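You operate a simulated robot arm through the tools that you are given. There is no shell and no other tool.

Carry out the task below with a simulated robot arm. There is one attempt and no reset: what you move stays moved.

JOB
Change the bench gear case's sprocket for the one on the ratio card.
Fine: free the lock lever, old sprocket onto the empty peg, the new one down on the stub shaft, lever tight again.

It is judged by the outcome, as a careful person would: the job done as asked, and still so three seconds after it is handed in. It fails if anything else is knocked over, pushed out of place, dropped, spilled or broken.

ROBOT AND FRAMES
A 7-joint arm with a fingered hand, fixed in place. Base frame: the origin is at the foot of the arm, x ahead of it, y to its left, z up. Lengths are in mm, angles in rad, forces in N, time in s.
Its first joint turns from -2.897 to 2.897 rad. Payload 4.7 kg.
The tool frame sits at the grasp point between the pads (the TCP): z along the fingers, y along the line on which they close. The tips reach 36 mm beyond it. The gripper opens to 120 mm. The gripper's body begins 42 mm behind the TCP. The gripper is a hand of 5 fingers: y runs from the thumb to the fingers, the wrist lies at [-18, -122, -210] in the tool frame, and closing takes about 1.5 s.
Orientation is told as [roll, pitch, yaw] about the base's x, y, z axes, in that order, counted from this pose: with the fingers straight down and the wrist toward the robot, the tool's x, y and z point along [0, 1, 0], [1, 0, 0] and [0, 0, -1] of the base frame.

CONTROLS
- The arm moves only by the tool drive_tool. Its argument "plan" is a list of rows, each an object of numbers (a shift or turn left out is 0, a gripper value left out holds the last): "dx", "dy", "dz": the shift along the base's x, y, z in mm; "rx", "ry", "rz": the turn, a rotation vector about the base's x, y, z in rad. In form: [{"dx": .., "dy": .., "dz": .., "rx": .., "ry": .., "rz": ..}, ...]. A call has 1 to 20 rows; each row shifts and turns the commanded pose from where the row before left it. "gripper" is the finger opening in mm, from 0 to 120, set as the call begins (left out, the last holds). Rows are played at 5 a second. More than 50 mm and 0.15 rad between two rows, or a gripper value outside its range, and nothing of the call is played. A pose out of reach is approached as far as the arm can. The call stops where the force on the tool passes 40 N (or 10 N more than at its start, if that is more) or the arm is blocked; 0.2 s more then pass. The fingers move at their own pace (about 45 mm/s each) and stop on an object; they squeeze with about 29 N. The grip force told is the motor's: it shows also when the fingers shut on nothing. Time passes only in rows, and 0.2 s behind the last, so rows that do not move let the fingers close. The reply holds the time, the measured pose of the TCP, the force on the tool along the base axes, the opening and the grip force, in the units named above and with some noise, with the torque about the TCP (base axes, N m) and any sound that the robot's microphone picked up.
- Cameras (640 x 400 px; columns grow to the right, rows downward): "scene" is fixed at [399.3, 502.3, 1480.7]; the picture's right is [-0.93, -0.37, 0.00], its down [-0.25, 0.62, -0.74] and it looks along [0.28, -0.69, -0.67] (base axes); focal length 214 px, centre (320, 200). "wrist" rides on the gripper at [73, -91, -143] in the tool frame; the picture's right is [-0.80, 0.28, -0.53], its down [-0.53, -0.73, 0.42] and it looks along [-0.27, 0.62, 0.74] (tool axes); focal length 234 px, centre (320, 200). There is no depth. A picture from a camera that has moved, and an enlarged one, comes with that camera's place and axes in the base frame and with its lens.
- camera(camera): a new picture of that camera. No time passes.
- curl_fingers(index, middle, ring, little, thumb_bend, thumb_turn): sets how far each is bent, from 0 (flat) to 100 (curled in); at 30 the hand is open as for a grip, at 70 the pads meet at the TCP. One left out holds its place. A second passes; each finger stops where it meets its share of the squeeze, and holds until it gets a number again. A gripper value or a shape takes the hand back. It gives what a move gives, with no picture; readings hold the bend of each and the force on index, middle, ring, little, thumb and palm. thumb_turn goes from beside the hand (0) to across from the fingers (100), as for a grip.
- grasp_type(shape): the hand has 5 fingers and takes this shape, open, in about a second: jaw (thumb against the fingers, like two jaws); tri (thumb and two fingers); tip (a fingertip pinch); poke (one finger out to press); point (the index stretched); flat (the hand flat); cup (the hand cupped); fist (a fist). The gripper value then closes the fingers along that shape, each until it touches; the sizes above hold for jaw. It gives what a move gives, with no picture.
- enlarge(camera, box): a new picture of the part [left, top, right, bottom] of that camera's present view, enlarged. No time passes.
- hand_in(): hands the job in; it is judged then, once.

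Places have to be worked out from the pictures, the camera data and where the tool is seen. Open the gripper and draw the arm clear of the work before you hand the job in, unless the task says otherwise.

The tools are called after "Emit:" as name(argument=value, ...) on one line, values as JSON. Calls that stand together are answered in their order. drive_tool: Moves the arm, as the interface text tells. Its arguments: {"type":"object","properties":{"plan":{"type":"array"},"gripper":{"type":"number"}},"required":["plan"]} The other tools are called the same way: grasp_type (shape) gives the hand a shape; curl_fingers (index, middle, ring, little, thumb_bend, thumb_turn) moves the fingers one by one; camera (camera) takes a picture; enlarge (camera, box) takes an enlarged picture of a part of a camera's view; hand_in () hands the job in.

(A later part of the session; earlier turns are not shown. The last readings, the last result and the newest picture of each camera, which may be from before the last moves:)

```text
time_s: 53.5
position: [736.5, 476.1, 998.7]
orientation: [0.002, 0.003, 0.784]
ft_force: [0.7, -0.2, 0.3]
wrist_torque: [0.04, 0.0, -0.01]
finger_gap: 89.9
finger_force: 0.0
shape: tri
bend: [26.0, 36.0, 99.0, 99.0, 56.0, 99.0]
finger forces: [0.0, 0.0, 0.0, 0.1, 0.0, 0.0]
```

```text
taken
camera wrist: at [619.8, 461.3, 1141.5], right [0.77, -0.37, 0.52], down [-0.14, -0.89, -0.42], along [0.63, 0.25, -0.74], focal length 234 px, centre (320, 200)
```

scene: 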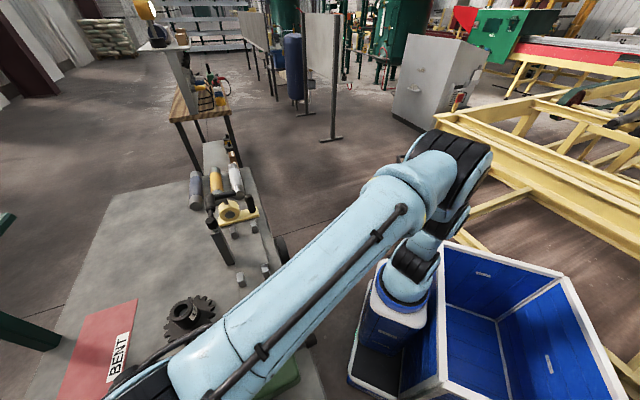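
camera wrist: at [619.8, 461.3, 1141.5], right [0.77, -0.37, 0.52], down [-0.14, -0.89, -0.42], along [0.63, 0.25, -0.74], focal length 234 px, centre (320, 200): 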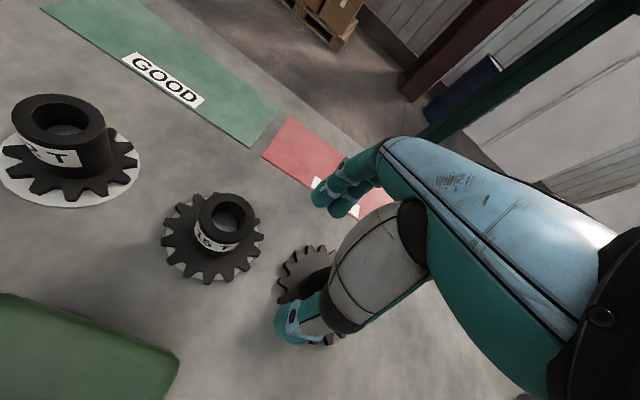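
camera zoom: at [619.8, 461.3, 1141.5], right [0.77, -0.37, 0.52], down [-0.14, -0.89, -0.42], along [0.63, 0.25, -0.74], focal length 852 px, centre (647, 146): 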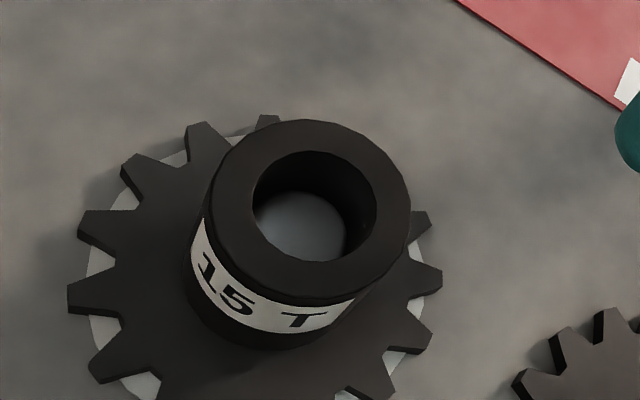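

Stereo gives the 15 T hub at (692.4, 536.4), top z≈919, matching the peg spacing. I'll move over it, open 90 mm, and lower to the same grip height as used on the 12 T (TCP z≈913).

Emit:
drive_tool(plan=[{"dx": -11, "dy": 15}, {"dx": -11, "dy": 15}, {"dx": -11, "dy": 15}, {"dx": -11.1, "dy": 15.3}, {}, {"dz": -20}, {"dz": -25}, {}])

Emit:
enlarge(camera="wrist", box=[180, 130, 420, 330])

Emit:
enlarge(camera="scene", box=[150, 270, 350, 400])

```text
time_s: 55.3
position: [693.1, 537.3, 955.7]
orientation: [-0.001, 0.0, 0.783]
ft_force: [0.6, -1.0, 0.0]
wrist_torque: [0.0, -0.03, 0.02]
finger_gap: 89.7
finger_force: 0.0
shape: tri
bend: [26.0, 36.0, 99.0, 99.0, 56.0, 99.0]
finger forces: [0.0, 0.0, 0.0, 0.0, 0.0, 0.0]
```

```text
2.00 times, centred on (300, 230) of wrist
camera zoom: at [577.4, 523.2, 1097.4], right [0.77, -0.37, 0.53], down [-0.14, -0.89, -0.42], along [0.63, 0.25, -0.74], focal length 468 px, centre (360, 140)
```

zoom: 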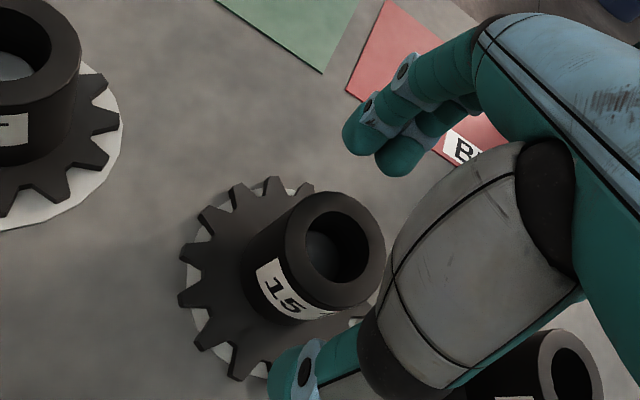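

```text
3.08 times, centred on (250, 335) of scene
camera zoom: at [399.3, 502.3, 1480.7], right [-0.93, -0.37, 0.0], down [-0.25, 0.62, -0.74], along [0.28, -0.69, -0.67], focal length 660 px, centre (535, -215)
```

zoom: 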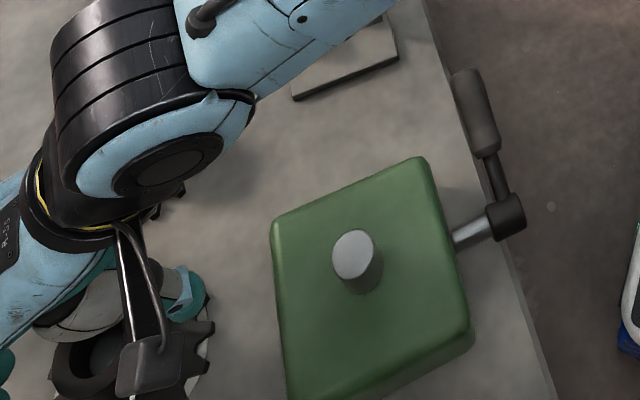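

The case now shows its bare stub, and the 15 T hub is centred between my fingers. Lowering to grip height and closing.

Emit:
drive_tool(plan=[{"dz": -15}, {"dz": -15}, {"dz": -11}, {}])

Emit:
enlarge(camera="wrist", box=[180, 130, 420, 330])

Emit:
drive_tool(plan=[{}, {}, {}, {}, {}, {}, {}, {}], gripper=20)

Emit:
enlarge(camera="wrist", box=[180, 130, 420, 330])

```text
time_s: 56.3
position: [693.6, 537.1, 912.0]
orientation: [0.0, 0.002, 0.784]
ft_force: [-0.8, -0.1, -0.6]
wrist_torque: [-0.02, 0.0, -0.01]
finger_gap: 89.7
finger_force: 0.1
shape: tri
bend: [26.0, 36.0, 99.0, 99.0, 56.0, 99.0]
finger forces: [0.0, 0.0, 0.1, 0.1, 0.0, 0.0]
```

```text
2.00 times, centred on (300, 230) of wrist
camera zoom: at [576.3, 523.2, 1054.5], right [0.77, -0.37, 0.52], down [-0.14, -0.9, -0.42], along [0.63, 0.25, -0.74], focal length 468 px, centre (360, 140)
```

zoom: 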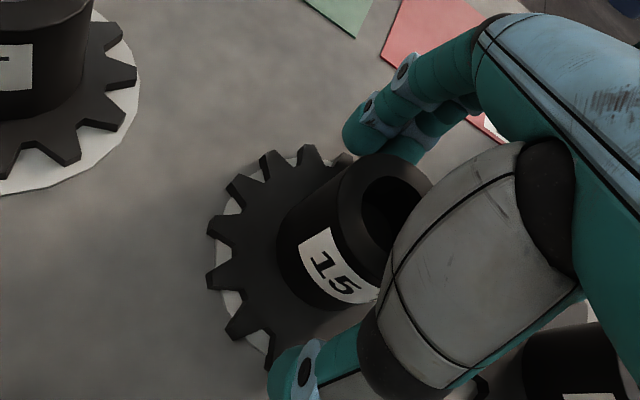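

```text
time_s: 58.1
position: [691.6, 536.5, 911.8]
orientation: [0.0, 0.003, 0.781]
ft_force: [0.2, -0.4, 0.8]
wrist_torque: [0.02, -0.01, -0.02]
finger_gap: 41.5
finger_force: 28.8
shape: tri
bend: [74.0, 52.0, 100.0, 100.0, 73.0, 100.0]
finger forces: [11.1, 11.1, 0.0, 0.0, 26.3, 0.1]
```

```text
2.00 times, centred on (300, 230) of wrist
camera zoom: at [576.3, 523.3, 1054.5], right [0.77, -0.37, 0.52], down [-0.14, -0.9, -0.42], along [0.63, 0.25, -0.74], focal length 468 px, centre (360, 140)
```

zoom: 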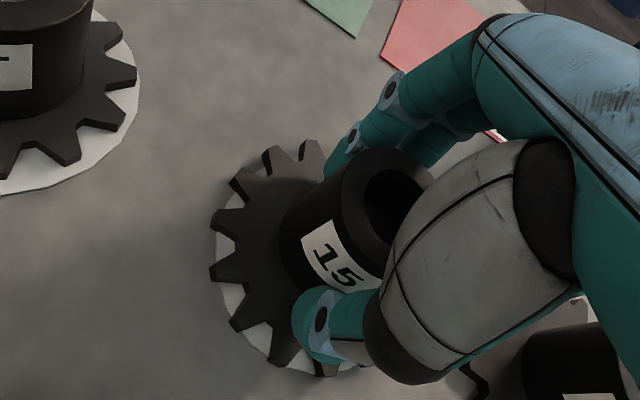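

The 15 T is gripped the same way as the 12 T was. Lifting it slowly off its peg.

Emit:
drive_tool(plan=[{"dz": 4}, {"dz": 6}, {"dz": 8}, {"dz": 8}, {"dz": 8}, {"dz": 10}, {"dz": 15}, {"dz": 20}, {"dz": 25}, {"dz": 25}, {"dz": 21}, {}])

Emit:
enlarge(camera="wrist", box=[180, 130, 420, 330])

Emit:
camera(camera="wrist")

```text
time_s: 60.7
position: [689.1, 536.0, 1065.9]
orientation: [0.001, 0.004, 0.783]
ft_force: [-0.4, -0.1, -3.1]
wrist_torque: [-0.01, -0.02, -0.01]
finger_gap: 41.1
finger_force: 29.0
shape: tri
bend: [74.0, 52.0, 100.0, 100.0, 73.0, 100.0]
finger forces: [12.0, 12.8, 0.0, 0.0, 26.1, 0.0]
```

```text
2.00 times, centred on (300, 230) of wrist
camera zoom: at [573.8, 522.3, 1208.5], right [0.77, -0.37, 0.52], down [-0.14, -0.9, -0.42], along [0.63, 0.25, -0.74], focal length 468 px, centre (360, 140)
```

zoom: 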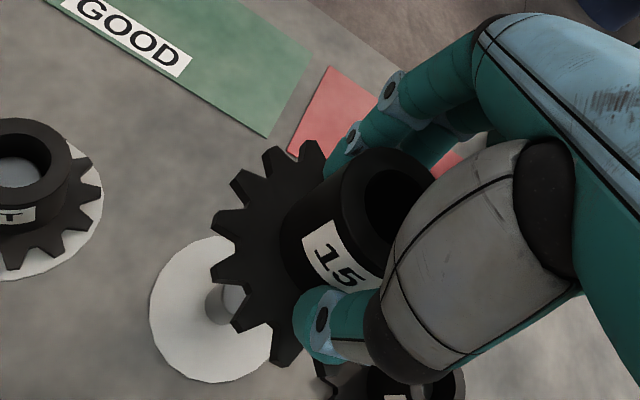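

```text
taken
camera wrist: at [573.8, 522.3, 1208.5], right [0.77, -0.37, 0.52], down [-0.14, -0.9, -0.42], along [0.63, 0.25, -0.74], focal length 234 px, centre (320, 200)
```

wrist: 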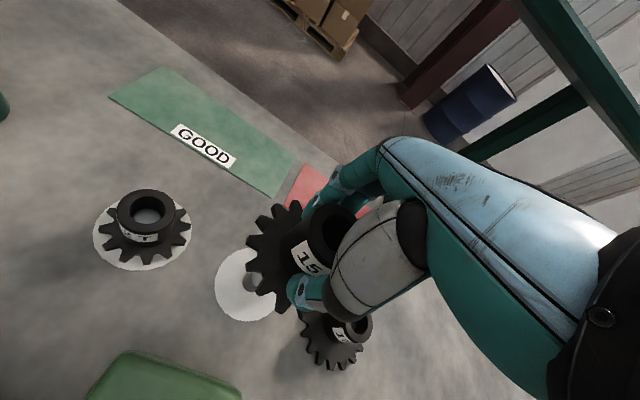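

The 15 T is off its peg and steady in the hand. I'll carry it to just above the stub shaft (stub ≈ 553.1, 439.0; allowing ~1 mm for the way it sits in the fingers).

Emit:
drive_tool(plan=[{"dx": -24, "dy": -17}, {"dx": -24, "dy": -17}, {"dx": -24, "dy": -17}, {"dx": -24, "dy": -16}, {"dx": -24, "dy": -16}, {"dx": -20.6, "dy": -15.9}, {}])

Emit:
enlarge(camera="wrist", box=[180, 130, 420, 330])

Emit:
enlarge(camera="scene", box=[190, 250, 350, 380])

```text
time_s: 62.3
position: [550.6, 437.0, 1064.3]
orientation: [0.002, 0.004, 0.783]
ft_force: [-0.1, 0.9, -3.1]
wrist_torque: [-0.02, 0.0, 0.04]
finger_gap: 41.3
finger_force: 28.8
shape: tri
bend: [74.0, 52.0, 100.0, 100.0, 73.0, 100.0]
finger forces: [12.2, 13.0, 0.0, 0.1, 26.0, 0.0]
```

```text
2.00 times, centred on (300, 230) of wrist
camera zoom: at [434.3, 422.8, 1206.5], right [0.77, -0.37, 0.52], down [-0.14, -0.89, -0.42], along [0.63, 0.25, -0.74], focal length 468 px, centre (360, 140)
```

zoom: 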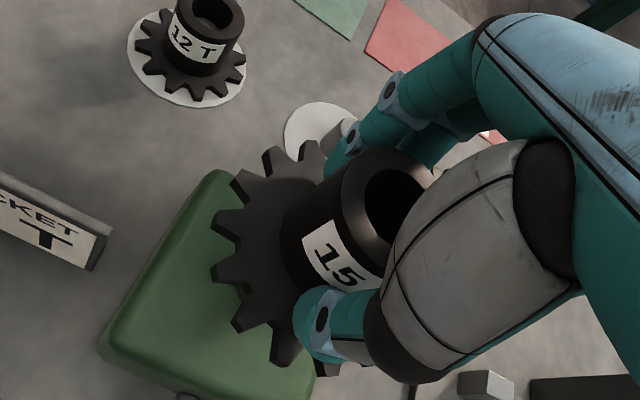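

```text
3.08 times, centred on (270, 315) of scene
camera zoom: at [399.3, 502.3, 1480.7], right [-0.93, -0.37, 0.0], down [-0.25, 0.62, -0.74], along [0.28, -0.69, -0.67], focal length 660 px, centre (474, -154)
```

zoom: 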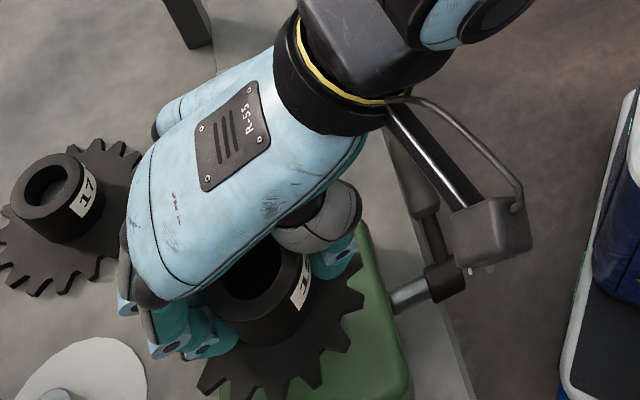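

I'm about 1.5 mm short in both x and y by the camera-pose check, so I'll trim that and lower to just above the stub tip, then in small steps with force checks.

Emit:
drive_tool(plan=[{"dx": 1.5, "dy": 1.6}, {"dz": -15}, {"dz": -15}, {"dz": -6}, {}])

Emit:
camera(camera="wrist")

Emit:
enlarge(camera="scene", box=[190, 290, 310, 390])

```text
time_s: 63.5
position: [552.8, 438.4, 1027.3]
orientation: [0.0, 0.003, 0.785]
ft_force: [0.3, 0.2, -3.0]
wrist_torque: [0.0, 0.03, 0.0]
finger_gap: 41.2
finger_force: 28.8
shape: tri
bend: [74.0, 52.0, 100.0, 100.0, 73.0, 100.0]
finger forces: [12.4, 13.1, 0.0, 0.0, 25.9, 0.1]
```

```text
taken
camera wrist: at [435.9, 425.5, 1169.9], right [0.77, -0.37, 0.53], down [-0.14, -0.9, -0.42], along [0.63, 0.25, -0.74], focal length 234 px, centre (320, 200)
```

wrist: 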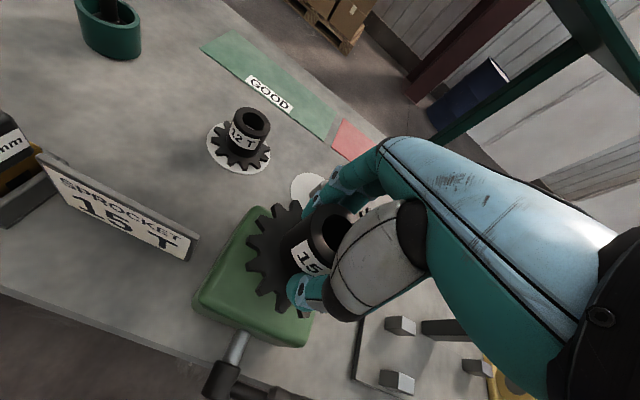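

```text
4.00 times, centred on (250, 340) of scene
camera zoom: at [399.3, 502.3, 1480.7], right [-0.93, -0.37, 0.0], down [-0.25, 0.62, -0.74], along [0.28, -0.69, -0.67], focal length 858 px, centre (600, -360)
```

zoom: 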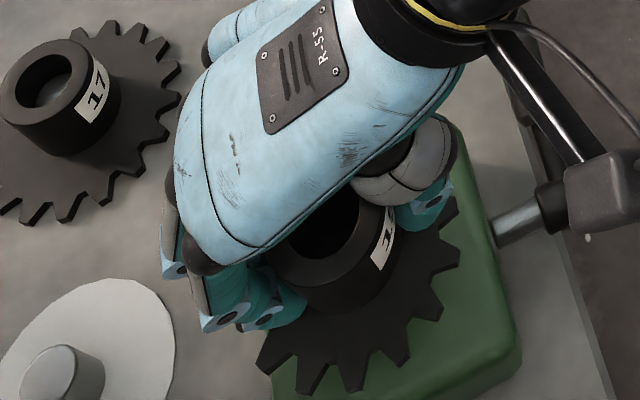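

Position reads (552.8, 438.5), right over the stub. Lowering in 3 mm steps past the stub tip (expected near TCP z≈1023).

Emit:
drive_tool(plan=[{"dz": -3}, {"dz": -3}, {"dz": -3}, {"dz": -3}, {"dz": -3}, {}])

```text
time_s: 64.7
position: [553.4, 441.4, 1021.2]
orientation: [0.004, -0.014, 0.783]
ft_force: [-1.7, -2.7, 11.4]
wrist_torque: [-0.15, 0.15, 0.01]
finger_gap: 43.0
finger_force: 28.7
shape: tri
bend: [74.0, 52.0, 100.0, 100.0, 74.0, 100.0]
finger forces: [13.0, 14.2, 0.0, 0.0, 29.6, 0.0]
stopped in row 5: the force on the tool passed its limit at 43 N (the readings are from after the stop); the commanded pose is now the measured one
```

It touched the stub's rim instead of going over (stopped at 43 N). I'll raise a little and see whether the sprocket shifted in the fingers and how it's placed relative to the stub.

Emit:
drive_tool(plan=[{"dz": 4}, {"dz": 6}, {}])

Emit:
enlarge(camera="wrist", box=[180, 130, 420, 330])

Emit:
enlarge(camera="scene", box=[190, 290, 310, 390])

```text
time_s: 65.5
position: [553.0, 440.4, 1029.0]
orientation: [0.002, -0.008, 0.784]
ft_force: [0.5, 0.1, -4.1]
wrist_torque: [-0.02, 0.01, -0.02]
finger_gap: 42.6
finger_force: 29.5
shape: tri
bend: [74.0, 52.0, 100.0, 100.0, 74.0, 100.0]
finger forces: [13.2, 13.6, 0.0, 0.0, 27.0, 0.0]
```

```text
2.00 times, centred on (300, 230) of wrist
camera zoom: at [435.8, 425.4, 1171.3], right [0.76, -0.38, 0.53], down [-0.14, -0.89, -0.43], along [0.63, 0.26, -0.73], focal length 468 px, centre (360, 140)
```

zoom: 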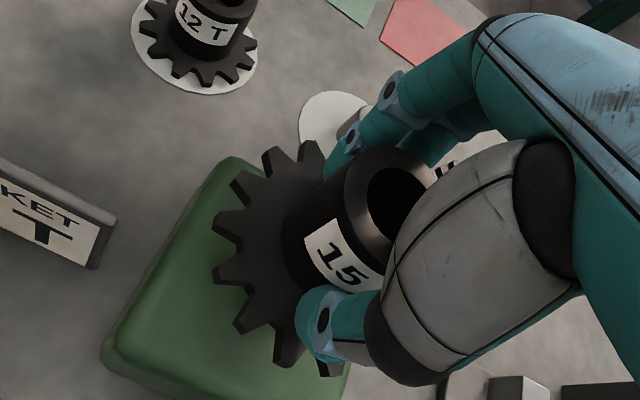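

```text
4.00 times, centred on (250, 340) of scene
camera zoom: at [399.3, 502.3, 1480.7], right [-0.93, -0.37, 0.0], down [-0.25, 0.62, -0.74], along [0.28, -0.69, -0.67], focal length 858 px, centre (600, -360)
```

zoom: 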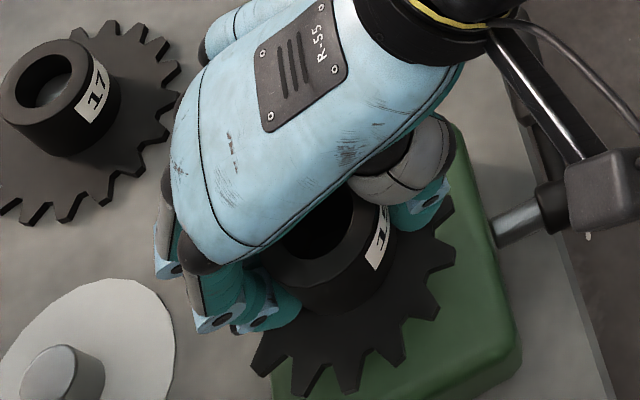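

I'll zoom in with the fixed scene camera on the hub ring and bore to locate the sprocket's axis relative to the stub.

Emit:
enlarge(camera="scene", box=[225, 320, 305, 390])

Emit:
enlarge(camera="wrist", box=[230, 180, 350, 330])

```text
5.71 times, centred on (265, 355) of scene
camera zoom: at [399.3, 502.3, 1480.7], right [-0.93, -0.37, 0.0], down [-0.25, 0.62, -0.74], along [0.28, -0.69, -0.67], focal length 1226 px, centre (634, -686)
```

zoom: 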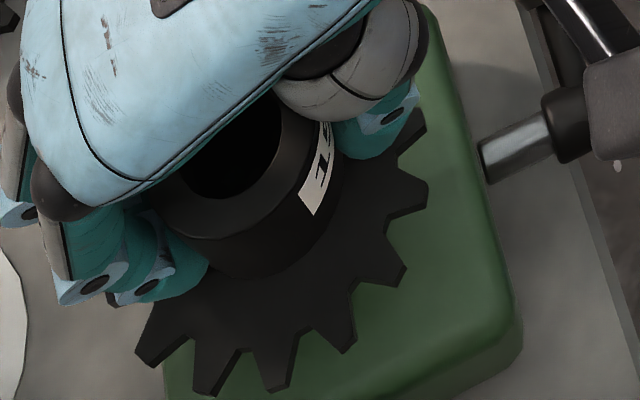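

```text
2.67 times, centred on (290, 255) of wrist
camera zoom: at [435.8, 425.4, 1171.3], right [0.76, -0.38, 0.53], down [-0.14, -0.89, -0.43], along [0.63, 0.26, -0.73], focal length 624 px, centre (400, 53)
```

zoom: 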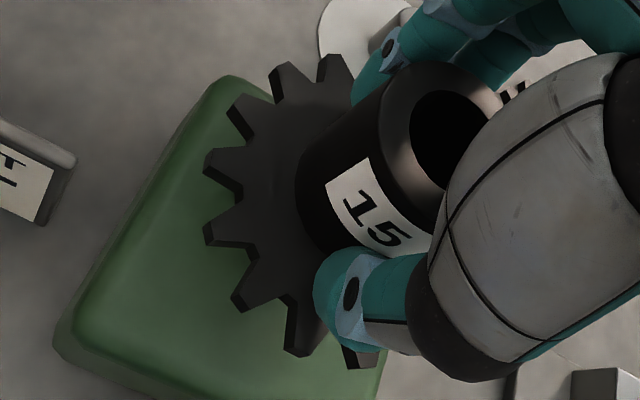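

From the tooth pattern in the wrist view and the contact torque, the sprocket's axis sits about 2 mm too far toward +x (and the reset left y ~1.7 mm high). I'll level the tool, shift (-2.2, -1.7), and try again with gentle 1.2 mm steps.

Emit:
drive_tool(plan=[{"dx": -2.2, "dy": -1.7, "rx": -0.0071, "ry": 0.0043}, {}, {"dz": -1.5}, {"dz": -1.5}, {"dz": -1.2}, {"dz": -1.2}, {}])

Emit:
drive_tool(plan=[{"dz": -1.2}, {"dz": -1.2}, {}])

```text
time_s: 67.0
position: [548.9, 438.4, 1024.4]
orientation: [0.0, -0.001, 0.784]
ft_force: [-0.2, 0.2, -3.6]
wrist_torque: [0.01, 0.05, 0.03]
finger_gap: 42.4
finger_force: 29.2
shape: tri
bend: [74.0, 52.0, 100.0, 100.0, 74.0, 100.0]
finger forces: [13.3, 13.6, 0.0, 0.1, 27.0, 0.0]
```

```text
time_s: 67.8
position: [549.6, 438.6, 1022.7]
orientation: [0.001, -0.002, 0.783]
ft_force: [-1.3, 0.5, -3.7]
wrist_torque: [-0.05, 0.08, -0.01]
finger_gap: 42.5
finger_force: 28.8
shape: tri
bend: [74.0, 52.0, 100.0, 100.0, 74.0, 100.0]
finger forces: [13.5, 13.2, 0.0, 0.0, 27.3, 0.0]
```

No contact yet at 1022.7. Continuing in small steps.

Emit:
drive_tool(plan=[{"dz": -1.2}, {"dz": -1.2}, {}])

Emit:
drive_tool(plan=[{"dz": -1.2}, {"dz": -1.2}, {}])

```text
time_s: 68.7
position: [549.3, 438.3, 1019.6]
orientation: [0.0, -0.002, 0.783]
ft_force: [0.3, 0.2, -3.9]
wrist_torque: [-0.03, 0.02, -0.01]
finger_gap: 42.6
finger_force: 29.3
shape: tri
bend: [74.0, 52.0, 100.0, 100.0, 74.0, 100.0]
finger forces: [13.4, 13.5, 0.1, 0.1, 26.9, 0.0]
```

```text
time_s: 69.5
position: [550.1, 439.5, 1016.6]
orientation: [-0.001, -0.002, 0.783]
ft_force: [0.2, -0.7, -3.5]
wrist_torque: [-0.05, 0.01, 0.0]
finger_gap: 42.2
finger_force: 29.0
shape: tri
bend: [74.0, 52.0, 100.0, 100.0, 74.0, 100.0]
finger forces: [13.2, 13.7, 0.0, 0.0, 27.1, 0.1]
```

It's now below the earlier contact height with no resistance — the bore is over the stub. Lowering on, watching side force.

Emit:
drive_tool(plan=[{"dz": -2}, {"dz": -2}, {"dz": -2}, {"dz": -2}, {}])

Emit:
enlarge(camera="wrist", box=[180, 130, 420, 330])

Emit:
enlarge(camera="scene", box=[190, 290, 310, 390])

```text
time_s: 70.7
position: [549.5, 438.4, 1009.6]
orientation: [0.0, -0.001, 0.784]
ft_force: [-0.7, -1.6, -2.5]
wrist_torque: [-0.1, 0.0, 0.01]
finger_gap: 42.4
finger_force: 28.3
shape: tri
bend: [74.0, 52.0, 100.0, 100.0, 74.0, 100.0]
finger forces: [12.6, 14.6, 0.0, 0.1, 27.4, 0.0]
```

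```text
2.00 times, centred on (300, 230) of wrist
camera zoom: at [433.4, 424.2, 1151.8], right [0.76, -0.37, 0.53], down [-0.14, -0.89, -0.43], along [0.63, 0.25, -0.74], focal length 468 px, centre (360, 140)
```

zoom: 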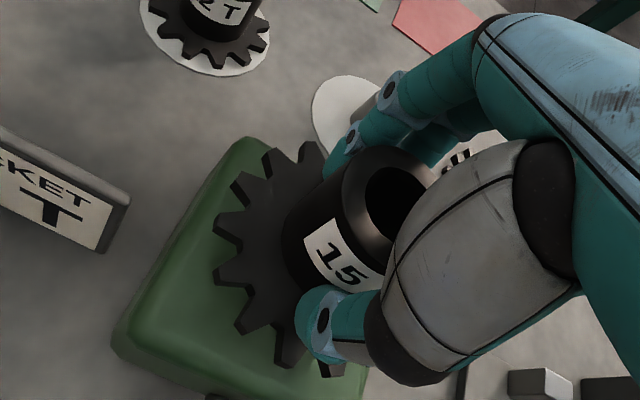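

```text
4.00 times, centred on (250, 340) of scene
camera zoom: at [399.3, 502.3, 1480.7], right [-0.93, -0.37, 0.0], down [-0.25, 0.62, -0.74], along [0.28, -0.69, -0.67], focal length 858 px, centre (600, -360)
```

zoom: 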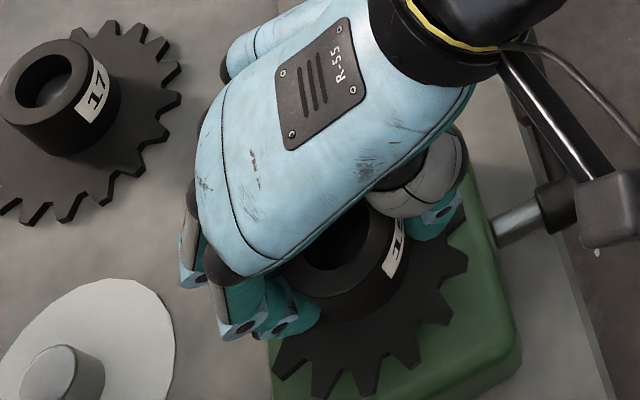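

Clean so far; the sprocket is about 13 mm down on the shaft. Continuing down.

Emit:
drive_tool(plan=[{"dy": -0.3, "dz": -2}, {"dz": -2}, {"dz": -2}, {"dz": -2}, {"dz": -2}, {}])

Emit:
drive_tool(plan=[{"dz": -2}, {"dz": -2}, {"dz": -2}, {}])

```text
time_s: 72.0
position: [549.3, 436.9, 999.4]
orientation: [-0.001, -0.003, 0.785]
ft_force: [0.2, -0.2, -2.8]
wrist_torque: [-0.02, -0.01, 0.01]
finger_gap: 42.0
finger_force: 29.3
shape: tri
bend: [74.0, 52.0, 100.0, 100.0, 74.0, 100.0]
finger forces: [13.9, 14.6, 0.0, 0.1, 26.6, 0.1]
```

```text
time_s: 73.0
position: [550.5, 438.4, 992.3]
orientation: [0.0, -0.002, 0.785]
ft_force: [-3.4, -2.6, -1.1]
wrist_torque: [-0.07, 0.09, 0.0]
finger_gap: 42.1
finger_force: 29.1
shape: tri
bend: [74.0, 52.0, 100.0, 100.0, 74.0, 100.0]
finger forces: [13.2, 14.0, 0.0, 0.1, 28.0, 0.1]
```

A slight side load (−3.4, −2.6 N) — I'll yield half a millimetre that way and keep lowering to seat near z≈982.

Emit:
drive_tool(plan=[{"dx": -0.6, "dy": -0.5, "dz": -1}, {"dz": -2}, {"dz": -2}, {"dz": -1.5}, {}])

Emit:
drive_tool(plan=[{"dz": -1.2}, {"dz": -1.2}, {}])

```text
time_s: 74.2
position: [550.6, 438.8, 986.9]
orientation: [0.0, -0.002, 0.784]
ft_force: [-4.3, -6.0, 0.7]
wrist_torque: [-0.12, 0.08, -0.05]
finger_gap: 41.5
finger_force: 29.4
shape: tri
bend: [74.0, 52.0, 100.0, 100.0, 74.0, 100.0]
finger forces: [12.7, 14.7, 0.1, 0.0, 30.1, 0.0]
```

```text
time_s: 75.0
position: [551.1, 438.7, 984.3]
orientation: [0.0, -0.002, 0.784]
ft_force: [-0.9, -4.4, -2.2]
wrist_torque: [-0.1, 0.03, -0.04]
finger_gap: 41.3
finger_force: 28.8
shape: tri
bend: [74.0, 52.0, 100.0, 100.0, 74.0, 100.0]
finger forces: [13.5, 15.1, 0.0, 0.1, 28.6, 0.1]
```

Nearly down. Another small yield in −y and 1 mm steps until it seats on the case.

Emit:
drive_tool(plan=[{"dy": -0.5, "dz": -1}, {"dz": -1}, {}])

Emit:
drive_tool(plan=[{"dz": -1}, {"dz": -1}, {}])

Emit:
enlarge(camera="wrist", box=[180, 130, 420, 330])

Emit:
enlarge(camera="scene", box=[190, 290, 310, 390])

```text
time_s: 75.8
position: [551.2, 438.8, 982.6]
orientation: [0.0, -0.002, 0.783]
ft_force: [-0.4, -3.2, -1.8]
wrist_torque: [-0.07, 0.07, -0.01]
finger_gap: 41.5
finger_force: 28.7
shape: tri
bend: [74.0, 52.0, 100.0, 100.0, 74.0, 100.0]
finger forces: [13.8, 15.3, 0.0, 0.0, 28.1, 0.1]
```

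```text
time_s: 76.7
position: [552.4, 437.9, 980.6]
orientation: [0.001, -0.003, 0.784]
ft_force: [-3.0, -2.6, 1.9]
wrist_torque: [0.01, 0.06, -0.03]
finger_gap: 41.6
finger_force: 29.3
shape: tri
bend: [74.0, 52.0, 100.0, 100.0, 74.0, 100.0]
finger forces: [14.2, 14.2, 0.0, 0.0, 29.4, 0.0]
```

```text
2.00 times, centred on (300, 230) of wrist
camera zoom: at [433.8, 423.6, 1123.7], right [0.76, -0.37, 0.53], down [-0.14, -0.89, -0.43], along [0.63, 0.25, -0.74], focal length 468 px, centre (360, 140)
```

zoom: 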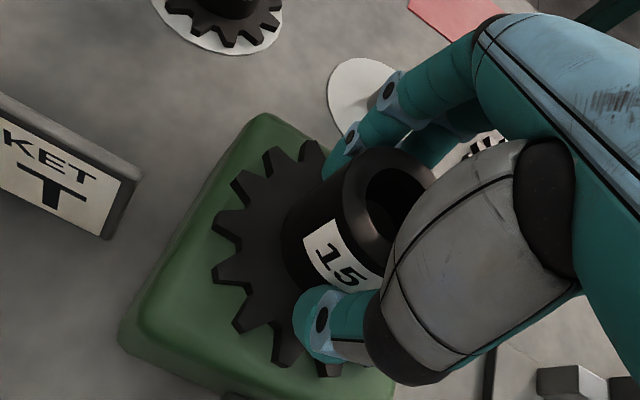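

```text
4.00 times, centred on (250, 340) of scene
camera zoom: at [399.3, 502.3, 1480.7], right [-0.93, -0.37, 0.0], down [-0.25, 0.62, -0.74], along [0.28, -0.69, -0.67], focal length 858 px, centre (600, -360)
```

zoom: 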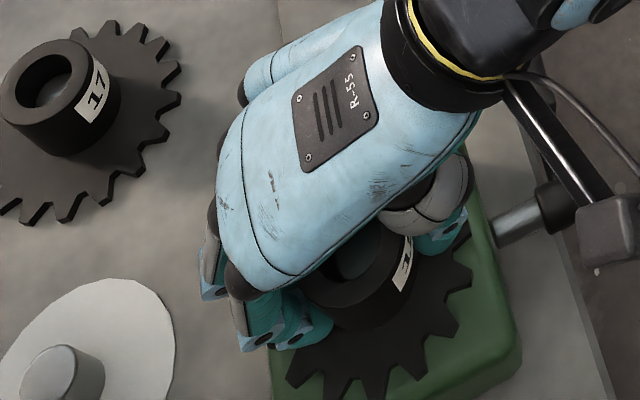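

Contact is starting (z force now +1.9 N). A couple more 1 mm steps to seat it firmly.

Emit:
drive_tool(plan=[{"dz": -1}, {"dz": -0.7}, {}])

Emit:
drive_tool(plan=[{"dz": -0.8}, {"dz": -0.7}, {}])

```text
time_s: 77.5
position: [550.3, 437.2, 981.0]
orientation: [0.001, -0.006, 0.783]
ft_force: [3.1, 2.7, 13.4]
wrist_torque: [0.19, -0.24, -0.01]
finger_gap: 41.4
finger_force: 28.9
shape: tri
bend: [74.0, 52.0, 100.0, 100.0, 74.0, 100.0]
finger forces: [15.8, 17.6, 0.1, 0.0, 26.5, 0.1]
```

```text
time_s: 78.2
position: [549.4, 436.2, 980.5]
orientation: [0.002, -0.007, 0.783]
ft_force: [5.1, 0.9, 28.8]
wrist_torque: [0.18, -0.35, -0.12]
finger_gap: 43.0
finger_force: 29.1
shape: tri
bend: [74.0, 51.0, 100.0, 100.0, 74.0, 100.0]
finger forces: [15.7, 19.5, 0.1, 0.1, 28.4, 0.1]
```

Firmly seated at z≈980.5 (29 N), matching the height the 12 T had. I'll relieve the push, open the hand, and rise to inspect.

Emit:
drive_tool(plan=[{"dz": 1}, {"dz": 1}, {}])

Emit:
drive_tool(plan=[{}, {}, {}, {}, {}, {}], gripper=90)

Emit:
enlarge(camera="wrist", box=[180, 130, 420, 330])

```text
time_s: 79.0
position: [548.6, 437.6, 979.3]
orientation: [-0.002, 0.001, 0.783]
ft_force: [6.1, 2.5, 19.7]
wrist_torque: [0.31, -0.39, -0.03]
finger_gap: 43.3
finger_force: 28.9
shape: tri
bend: [74.0, 51.0, 100.0, 100.0, 75.0, 100.0]
finger forces: [15.8, 18.2, 0.0, 0.0, 26.5, 0.0]
```

```text
time_s: 80.5
position: [549.0, 436.9, 980.0]
orientation: [-0.001, -0.002, 0.785]
ft_force: [0.2, -0.8, 0.8]
wrist_torque: [-0.03, 0.0, 0.03]
finger_gap: 89.7
finger_force: 0.1
shape: tri
bend: [26.0, 36.0, 99.0, 99.0, 56.0, 99.0]
finger forces: [0.0, 0.0, 0.0, 0.0, 0.0, 0.0]
```

```text
2.00 times, centred on (300, 230) of wrist
camera zoom: at [433.1, 423.0, 1122.7], right [0.76, -0.37, 0.53], down [-0.14, -0.89, -0.43], along [0.63, 0.25, -0.74], focal length 468 px, centre (360, 140)
```

zoom: 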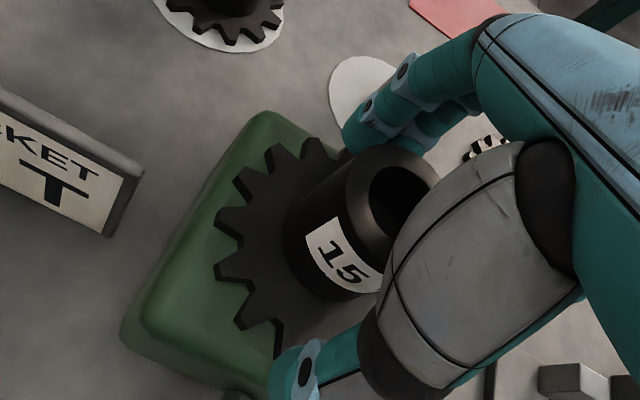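

Released. I'll rise straight up and away a bit to inspect the seated 15 T.

Emit:
drive_tool(plan=[{"dz": 6}, {"dz": 15}, {"dz": 30}, {"dz": 40}, {"dz": 30}, {}])

Emit:
drive_tool(plan=[{"dx": -5, "dy": -35}, {"dx": -5, "dy": -35}, {"dx": -8, "dy": -35}, {"dx": -8, "dy": -35}, {}])

Emit:
camera(camera="wrist")

Emit:
enlarge(camera="scene", box=[160, 270, 340, 400])

```text
time_s: 81.8
position: [549.8, 437.0, 1098.4]
orientation: [0.0, -0.002, 0.783]
ft_force: [-0.2, 0.2, 0.4]
wrist_torque: [-0.02, 0.02, -0.02]
finger_gap: 89.4
finger_force: 0.0
shape: tri
bend: [26.0, 36.0, 99.0, 99.0, 56.0, 99.0]
finger forces: [0.0, 0.0, 0.0, 0.0, 0.1, 0.0]
```

```text
time_s: 83.0
position: [521.8, 297.1, 1098.0]
orientation: [0.0, -0.003, 0.785]
ft_force: [0.1, 1.0, -0.3]
wrist_torque: [-0.01, 0.01, -0.01]
finger_gap: 89.9
finger_force: 0.1
shape: tri
bend: [26.0, 36.0, 99.0, 99.0, 56.0, 99.0]
finger forces: [0.0, 0.0, 0.1, 0.1, 0.1, 0.1]
```

```text
taken
camera wrist: at [405.2, 283.2, 1240.6], right [0.76, -0.37, 0.53], down [-0.14, -0.89, -0.43], along [0.63, 0.25, -0.74], focal length 234 px, centre (320, 200)
```

wrist: 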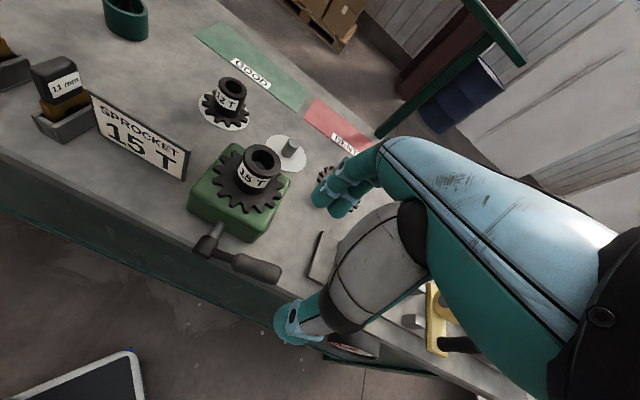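

```text
3.08 times, centred on (250, 335) of scene
camera zoom: at [399.3, 502.3, 1480.7], right [-0.93, -0.37, 0.0], down [-0.25, 0.62, -0.74], along [0.28, -0.69, -0.67], focal length 660 px, centre (535, -215)
```

zoom: 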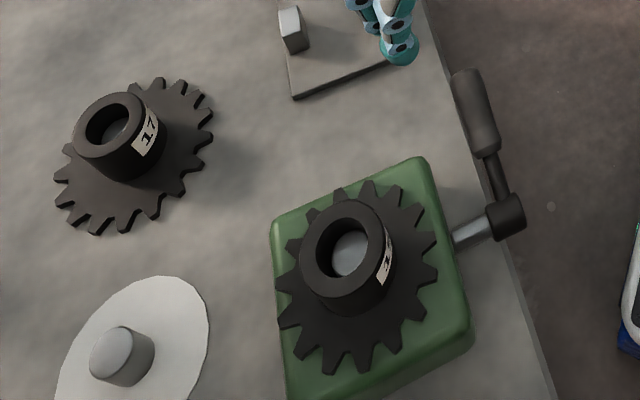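

The 15 T sits down on the case just like the 12 T did. Now the lever: I'll zoom in to measure where the handle lies before pinching it to swing it back upright.

Emit:
enlarge(camera="wrist", box=[180, 130, 320, 290])

Emit:
enlarge(camera="scene", box=[260, 270, 340, 350])

Emit:
curl_fingers(index=52, middle=52, ring=52, little=52, thumb_bend=50, thumb_turn=100)

```text
2.50 times, centred on (250, 210) of wrist
camera zoom: at [405.2, 283.2, 1240.6], right [0.76, -0.37, 0.53], down [-0.14, -0.89, -0.43], along [0.63, 0.25, -0.74], focal length 585 px, centre (495, 175)
```

zoom: 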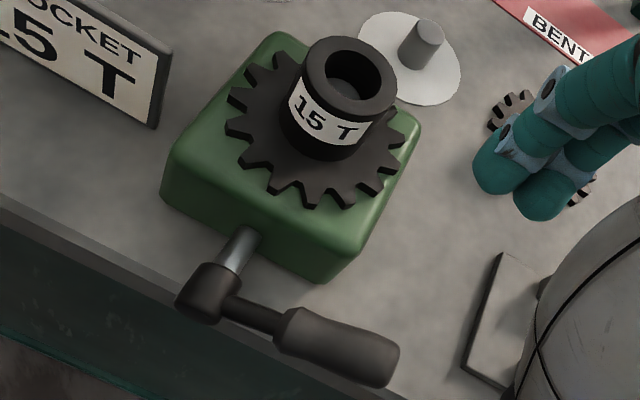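

```text
5.00 times, centred on (300, 310) of scene
camera zoom: at [399.3, 502.3, 1480.7], right [-0.93, -0.37, 0.0], down [-0.25, 0.62, -0.74], along [0.28, -0.69, -0.67], focal length 1072 px, centre (420, -350)
```

zoom: 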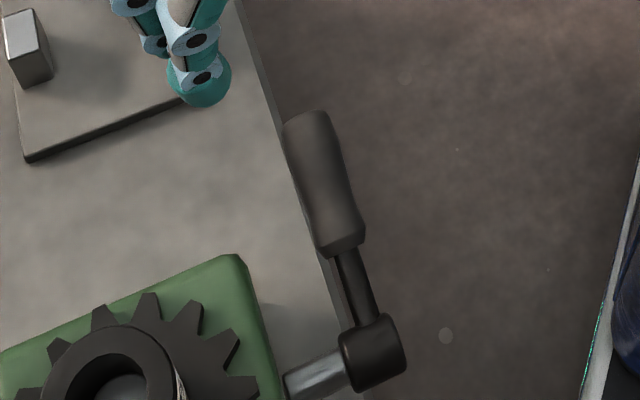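

```text
time_s: 84.0
position: [522.0, 298.6, 1098.0]
orientation: [0.0, -0.001, 0.784]
ft_force: [0.3, 0.6, -0.2]
wrist_torque: [0.0, -0.01, -0.01]
finger_gap: 60.1
finger_force: 0.0
shape: fingers
bend: [52.0, 52.0, 52.0, 52.0, 50.0, 100.0]
finger forces: [0.0, 0.0, 0.1, 0.0, 0.1, 0.1]
```

The handle axis runs from the pivot (479, 365, 890) to its end near (545, 294, 930), about 69° over. I'll position the open pinch above a point ~88 mm out, around (537, 307).

Emit:
drive_tool(plan=[{"dx": 8, "dy": 4}, {"dx": 7, "dy": 4.4}, {"dz": -30}, {"dz": -35}, {"dz": -35}, {"dz": -15}, {}])

Emit:
enlarge(camera="wrist", box=[180, 130, 420, 330])

Emit:
enlarge(camera="scene", box=[230, 250, 350, 350])

```text
time_s: 85.7
position: [537.0, 305.7, 984.7]
orientation: [0.0, -0.001, 0.784]
ft_force: [-0.2, 0.4, 0.7]
wrist_torque: [-0.02, 0.01, 0.02]
finger_gap: 60.1
finger_force: 0.1
shape: fingers
bend: [52.0, 52.0, 52.0, 52.0, 50.0, 100.0]
finger forces: [0.0, 0.1, 0.0, 0.1, 0.1, 0.1]
```

```text
2.00 times, centred on (300, 230) of wrist
camera zoom: at [420.5, 291.9, 1127.4], right [0.76, -0.37, 0.53], down [-0.14, -0.89, -0.43], along [0.63, 0.25, -0.74], focal length 468 px, centre (360, 140)
```

zoom: 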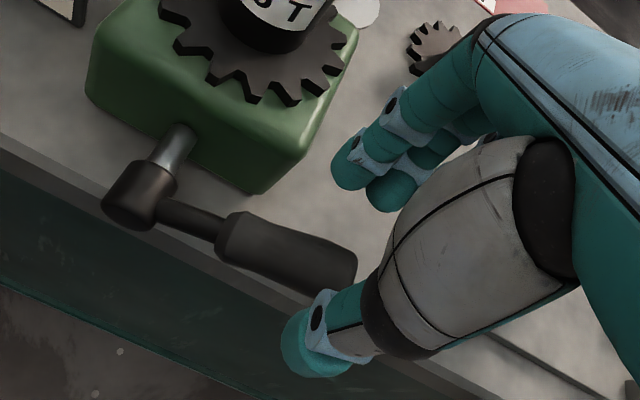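

```text
4.00 times, centred on (290, 300) of scene
camera zoom: at [399.3, 502.3, 1480.7], right [-0.93, -0.37, 0.0], down [-0.25, 0.62, -0.74], along [0.28, -0.69, -0.67], focal length 858 px, centre (440, -200)
```

zoom: 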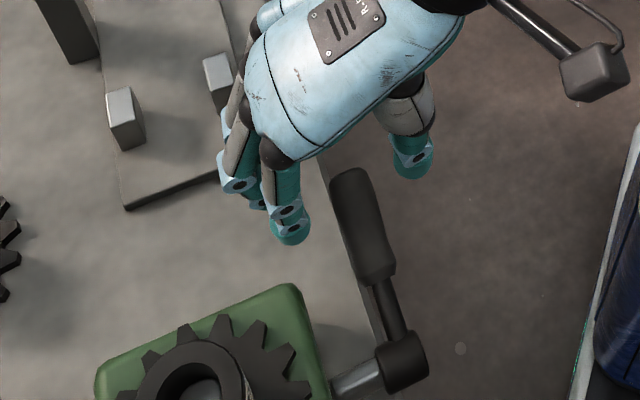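

The handle lies right between the open pads. Lowering to straddle it and then pinching with index, middle and thumb.

Emit:
drive_tool(plan=[{"dz": -15}, {"dz": -15}, {"dz": -15}, {}])

Emit:
curl_fingers(index=75, middle=75, thumb_bend=75)

Emit:
enlarge(camera="wrist", box=[180, 130, 420, 330])

Emit:
enlarge(camera="scene", box=[230, 250, 350, 350])

```text
time_s: 86.7
position: [537.9, 304.7, 939.8]
orientation: [-0.002, -0.002, 0.784]
ft_force: [0.4, 0.9, -0.6]
wrist_torque: [-0.01, 0.0, -0.04]
finger_gap: 60.0
finger_force: 0.1
shape: fingers
bend: [52.0, 52.0, 52.0, 52.0, 50.0, 100.0]
finger forces: [0.0, 0.1, 0.0, 0.1, 0.0, 0.1]
```

```text
time_s: 87.7
position: [539.3, 304.6, 938.3]
orientation: [0.0, 0.0, 0.786]
ft_force: [-3.5, -1.4, -6.9]
wrist_torque: [-0.07, 0.15, 0.0]
finger_gap: 14.1
finger_force: 16.3
shape: fingers
bend: [72.0, 73.0, 52.0, 52.0, 67.0, 100.0]
finger forces: [10.4, 7.9, 0.0, 0.0, 14.4, 0.1]
```

```text
2.00 times, centred on (300, 230) of wrist
camera zoom: at [421.0, 291.0, 1081.8], right [0.77, -0.37, 0.53], down [-0.14, -0.89, -0.43], along [0.63, 0.25, -0.74], focal length 468 px, centre (360, 140)
```

zoom: 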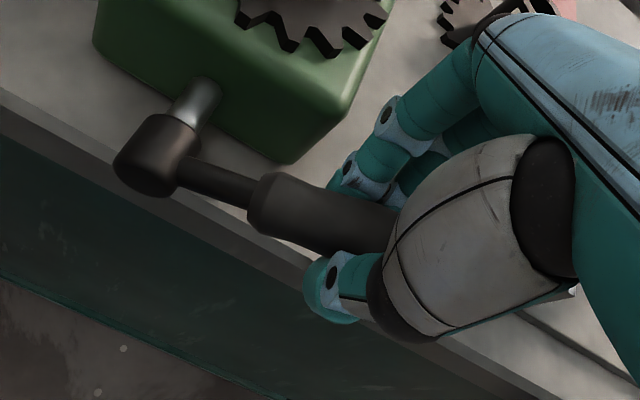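

```text
4.00 times, centred on (290, 300) of scene
camera zoom: at [399.3, 502.3, 1480.7], right [-0.93, -0.37, 0.0], down [-0.25, 0.62, -0.74], along [0.28, -0.69, -0.67], focal length 858 px, centre (440, -200)
```

zoom: 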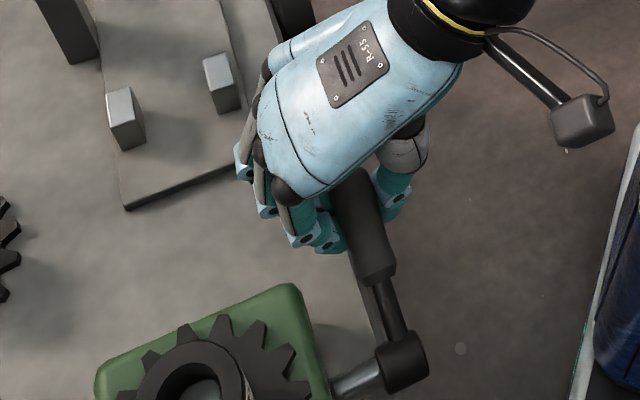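

The fingers have hooked slightly under the handle and hold it. I'll raise it along its arc back toward upright, first four steps, watching force.

Emit:
drive_tool(plan=[{"dx": -2.4, "dy": 2.4, "dz": 8.1}, {"dx": -3, "dy": 3, "dz": 7.8}, {"dx": -3.5, "dy": 3.5, "dz": 7.2}, {"dx": -4, "dy": 4, "dz": 6.7}, {}])

Emit:
enlarge(camera="scene", box=[230, 260, 350, 360])

Emit:
enlarge(camera="wrist", box=[180, 130, 420, 330])

```text
time_s: 88.8
position: [526.5, 318.5, 971.7]
orientation: [0.0, -0.002, 0.783]
ft_force: [-6.2, -2.2, -6.3]
wrist_torque: [-0.05, -0.05, -0.04]
finger_gap: 11.7
finger_force: 9.8
shape: fingers
bend: [73.0, 75.0, 52.0, 52.0, 68.0, 100.0]
finger forces: [8.8, 0.5, 0.0, 0.0, 10.7, 0.1]
```

```text
4.00 times, centred on (290, 310) of scene
camera zoom: at [399.3, 502.3, 1480.7], right [-0.93, -0.37, 0.0], down [-0.25, 0.62, -0.74], along [0.28, -0.69, -0.67], focal length 858 px, centre (440, -240)
```

zoom: 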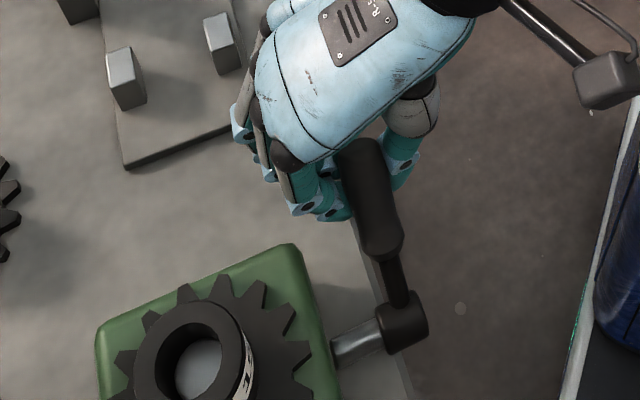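

```text
2.00 times, centred on (300, 230) of wrist
camera zoom: at [409.5, 303.7, 1113.3], right [0.77, -0.37, 0.53], down [-0.14, -0.89, -0.43], along [0.63, 0.25, -0.74], focal length 468 px, centre (360, 140)
```

zoom: 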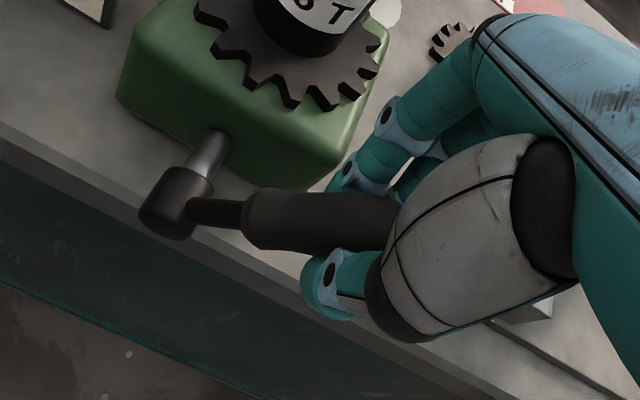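

The lever is following the hand up. Continuing along the arc.

Emit:
drive_tool(plan=[{"dx": -4.5, "dy": 4.5, "dz": 6.2}, {"dx": -4.9, "dy": 4.9, "dz": 5.4}, {"dx": -5.2, "dy": 5.2, "dz": 4.8}, {"dx": -5.5, "dy": 5.5, "dz": 4}, {}])

Emit:
enlarge(camera="scene", box=[230, 260, 350, 360])

Emit:
enlarge(camera="wrist", box=[180, 130, 420, 330])

```text
time_s: 90.0
position: [507.2, 338.8, 990.4]
orientation: [0.001, -0.001, 0.785]
ft_force: [1.6, -0.9, -3.1]
wrist_torque: [0.01, -0.16, -0.04]
finger_gap: 6.9
finger_force: 8.2
shape: fingers
bend: [73.0, 75.0, 52.0, 52.0, 71.0, 100.0]
finger forces: [8.7, 0.0, 0.0, 0.1, 7.8, 0.0]
```

```text
4.00 times, centred on (290, 310) of scene
camera zoom: at [399.3, 502.3, 1480.7], right [-0.93, -0.37, 0.0], down [-0.25, 0.62, -0.74], along [0.28, -0.69, -0.67], focal length 858 px, centre (440, -240)
```

zoom: 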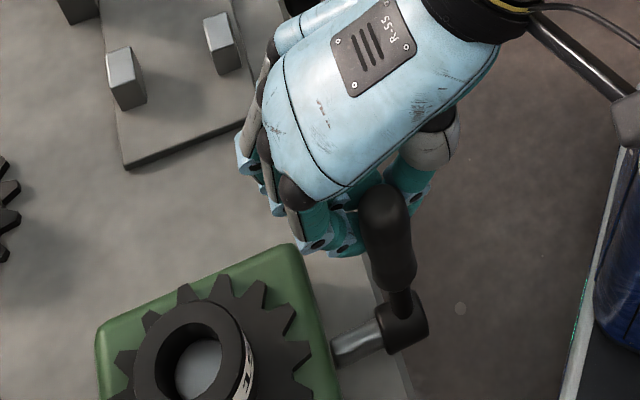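

```text
2.00 times, centred on (300, 230) of wrist
camera zoom: at [390.4, 323.2, 1132.4], right [0.76, -0.37, 0.53], down [-0.14, -0.89, -0.43], along [0.63, 0.25, -0.74], focal length 468 px, centre (360, 140)
```

zoom: 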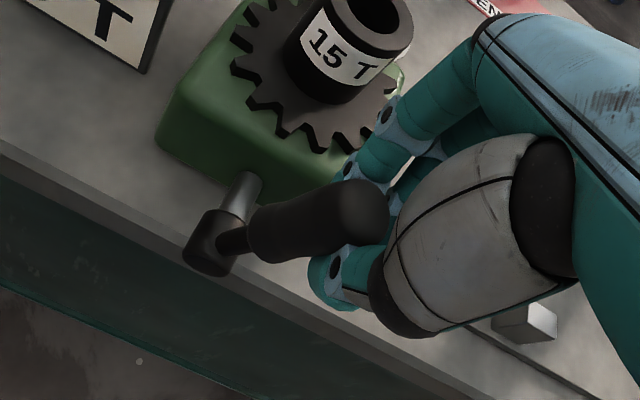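

Now the fingers are pushing from the handle's right side. I'll continue left until the handle reaches upright and resistance builds.

Emit:
drive_tool(plan=[{"dx": -5, "dy": 5, "dz": 2}, {"dx": -5, "dy": 5, "dz": 1}, {"dx": -4, "dy": 4}, {}])

Emit:
enlarge(camera="scene", box=[230, 260, 350, 360])

Emit:
enlarge(camera="wrist", box=[180, 130, 420, 330])

```text
time_s: 91.0
position: [494.2, 351.5, 994.9]
orientation: [-0.001, -0.001, 0.785]
ft_force: [21.4, -19.5, -1.4]
wrist_torque: [-0.5, -0.51, -0.11]
finger_gap: 0.2
finger_force: 16.1
shape: fingers
bend: [74.0, 75.0, 52.0, 52.0, 72.0, 100.0]
finger forces: [32.1, 0.0, 0.0, 0.0, 0.1, 0.0]
```

```text
4.00 times, centred on (290, 310) of scene
camera zoom: at [399.3, 502.3, 1480.7], right [-0.93, -0.37, 0.0], down [-0.25, 0.62, -0.74], along [0.28, -0.69, -0.67], focal length 858 px, centre (440, -240)
```

zoom: 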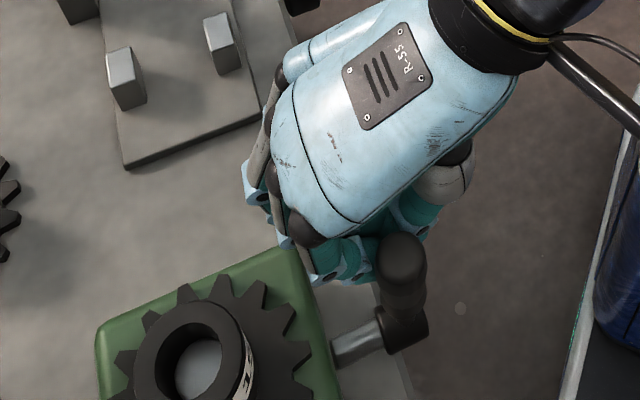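

```text
2.00 times, centred on (300, 230) of wrist
camera zoom: at [377.2, 336.8, 1136.9], right [0.76, -0.37, 0.53], down [-0.14, -0.89, -0.42], along [0.63, 0.25, -0.74], focal length 468 px, centre (360, 140)
```

zoom: 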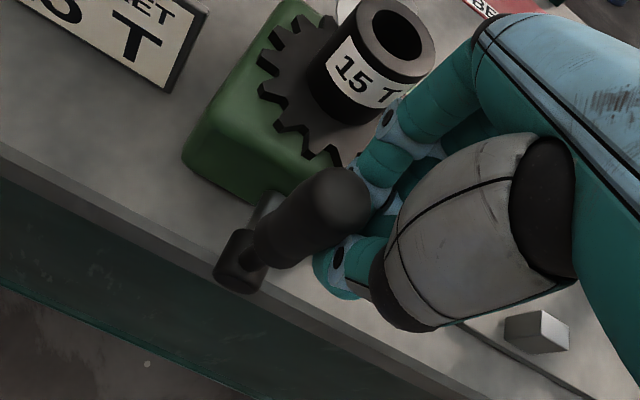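

The handle is back at its original upright position (same spot in the scene view) with 29 N of resistance. I'll snug it a little harder against its stop.

Emit:
drive_tool(plan=[{"dx": -1.5, "dy": 1.5}, {"dx": -1.5, "dy": 1.5}, {}])

Emit:
enlarge(camera="scene", box=[270, 290, 330, 350])

```text
time_s: 91.5
position: [493.0, 351.9, 994.6]
orientation: [-0.006, 0.001, 0.786]
ft_force: [28.3, -23.5, -0.6]
wrist_torque: [-0.55, -0.72, -0.16]
finger_gap: 0.1
finger_force: 19.4
shape: fingers
bend: [74.0, 75.0, 52.0, 52.0, 72.0, 100.0]
finger forces: [39.0, 0.0, 0.0, 0.1, 0.0, 0.1]
stopped in row 2: the force on the tool passed its limit at 42 N (the readings are from after the stop); the commanded pose is now the measured one
```

```text
6.67 times, centred on (300, 320) of scene
camera zoom: at [399.3, 502.3, 1480.7], right [-0.93, -0.37, 0.0], down [-0.25, 0.62, -0.74], along [0.28, -0.69, -0.67], focal length 1430 px, centre (453, -600)
```

zoom: 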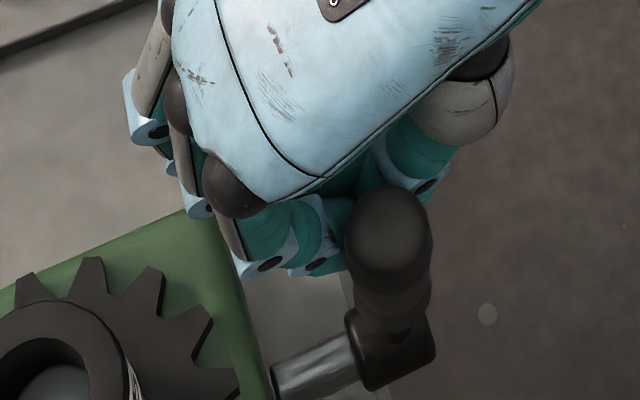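

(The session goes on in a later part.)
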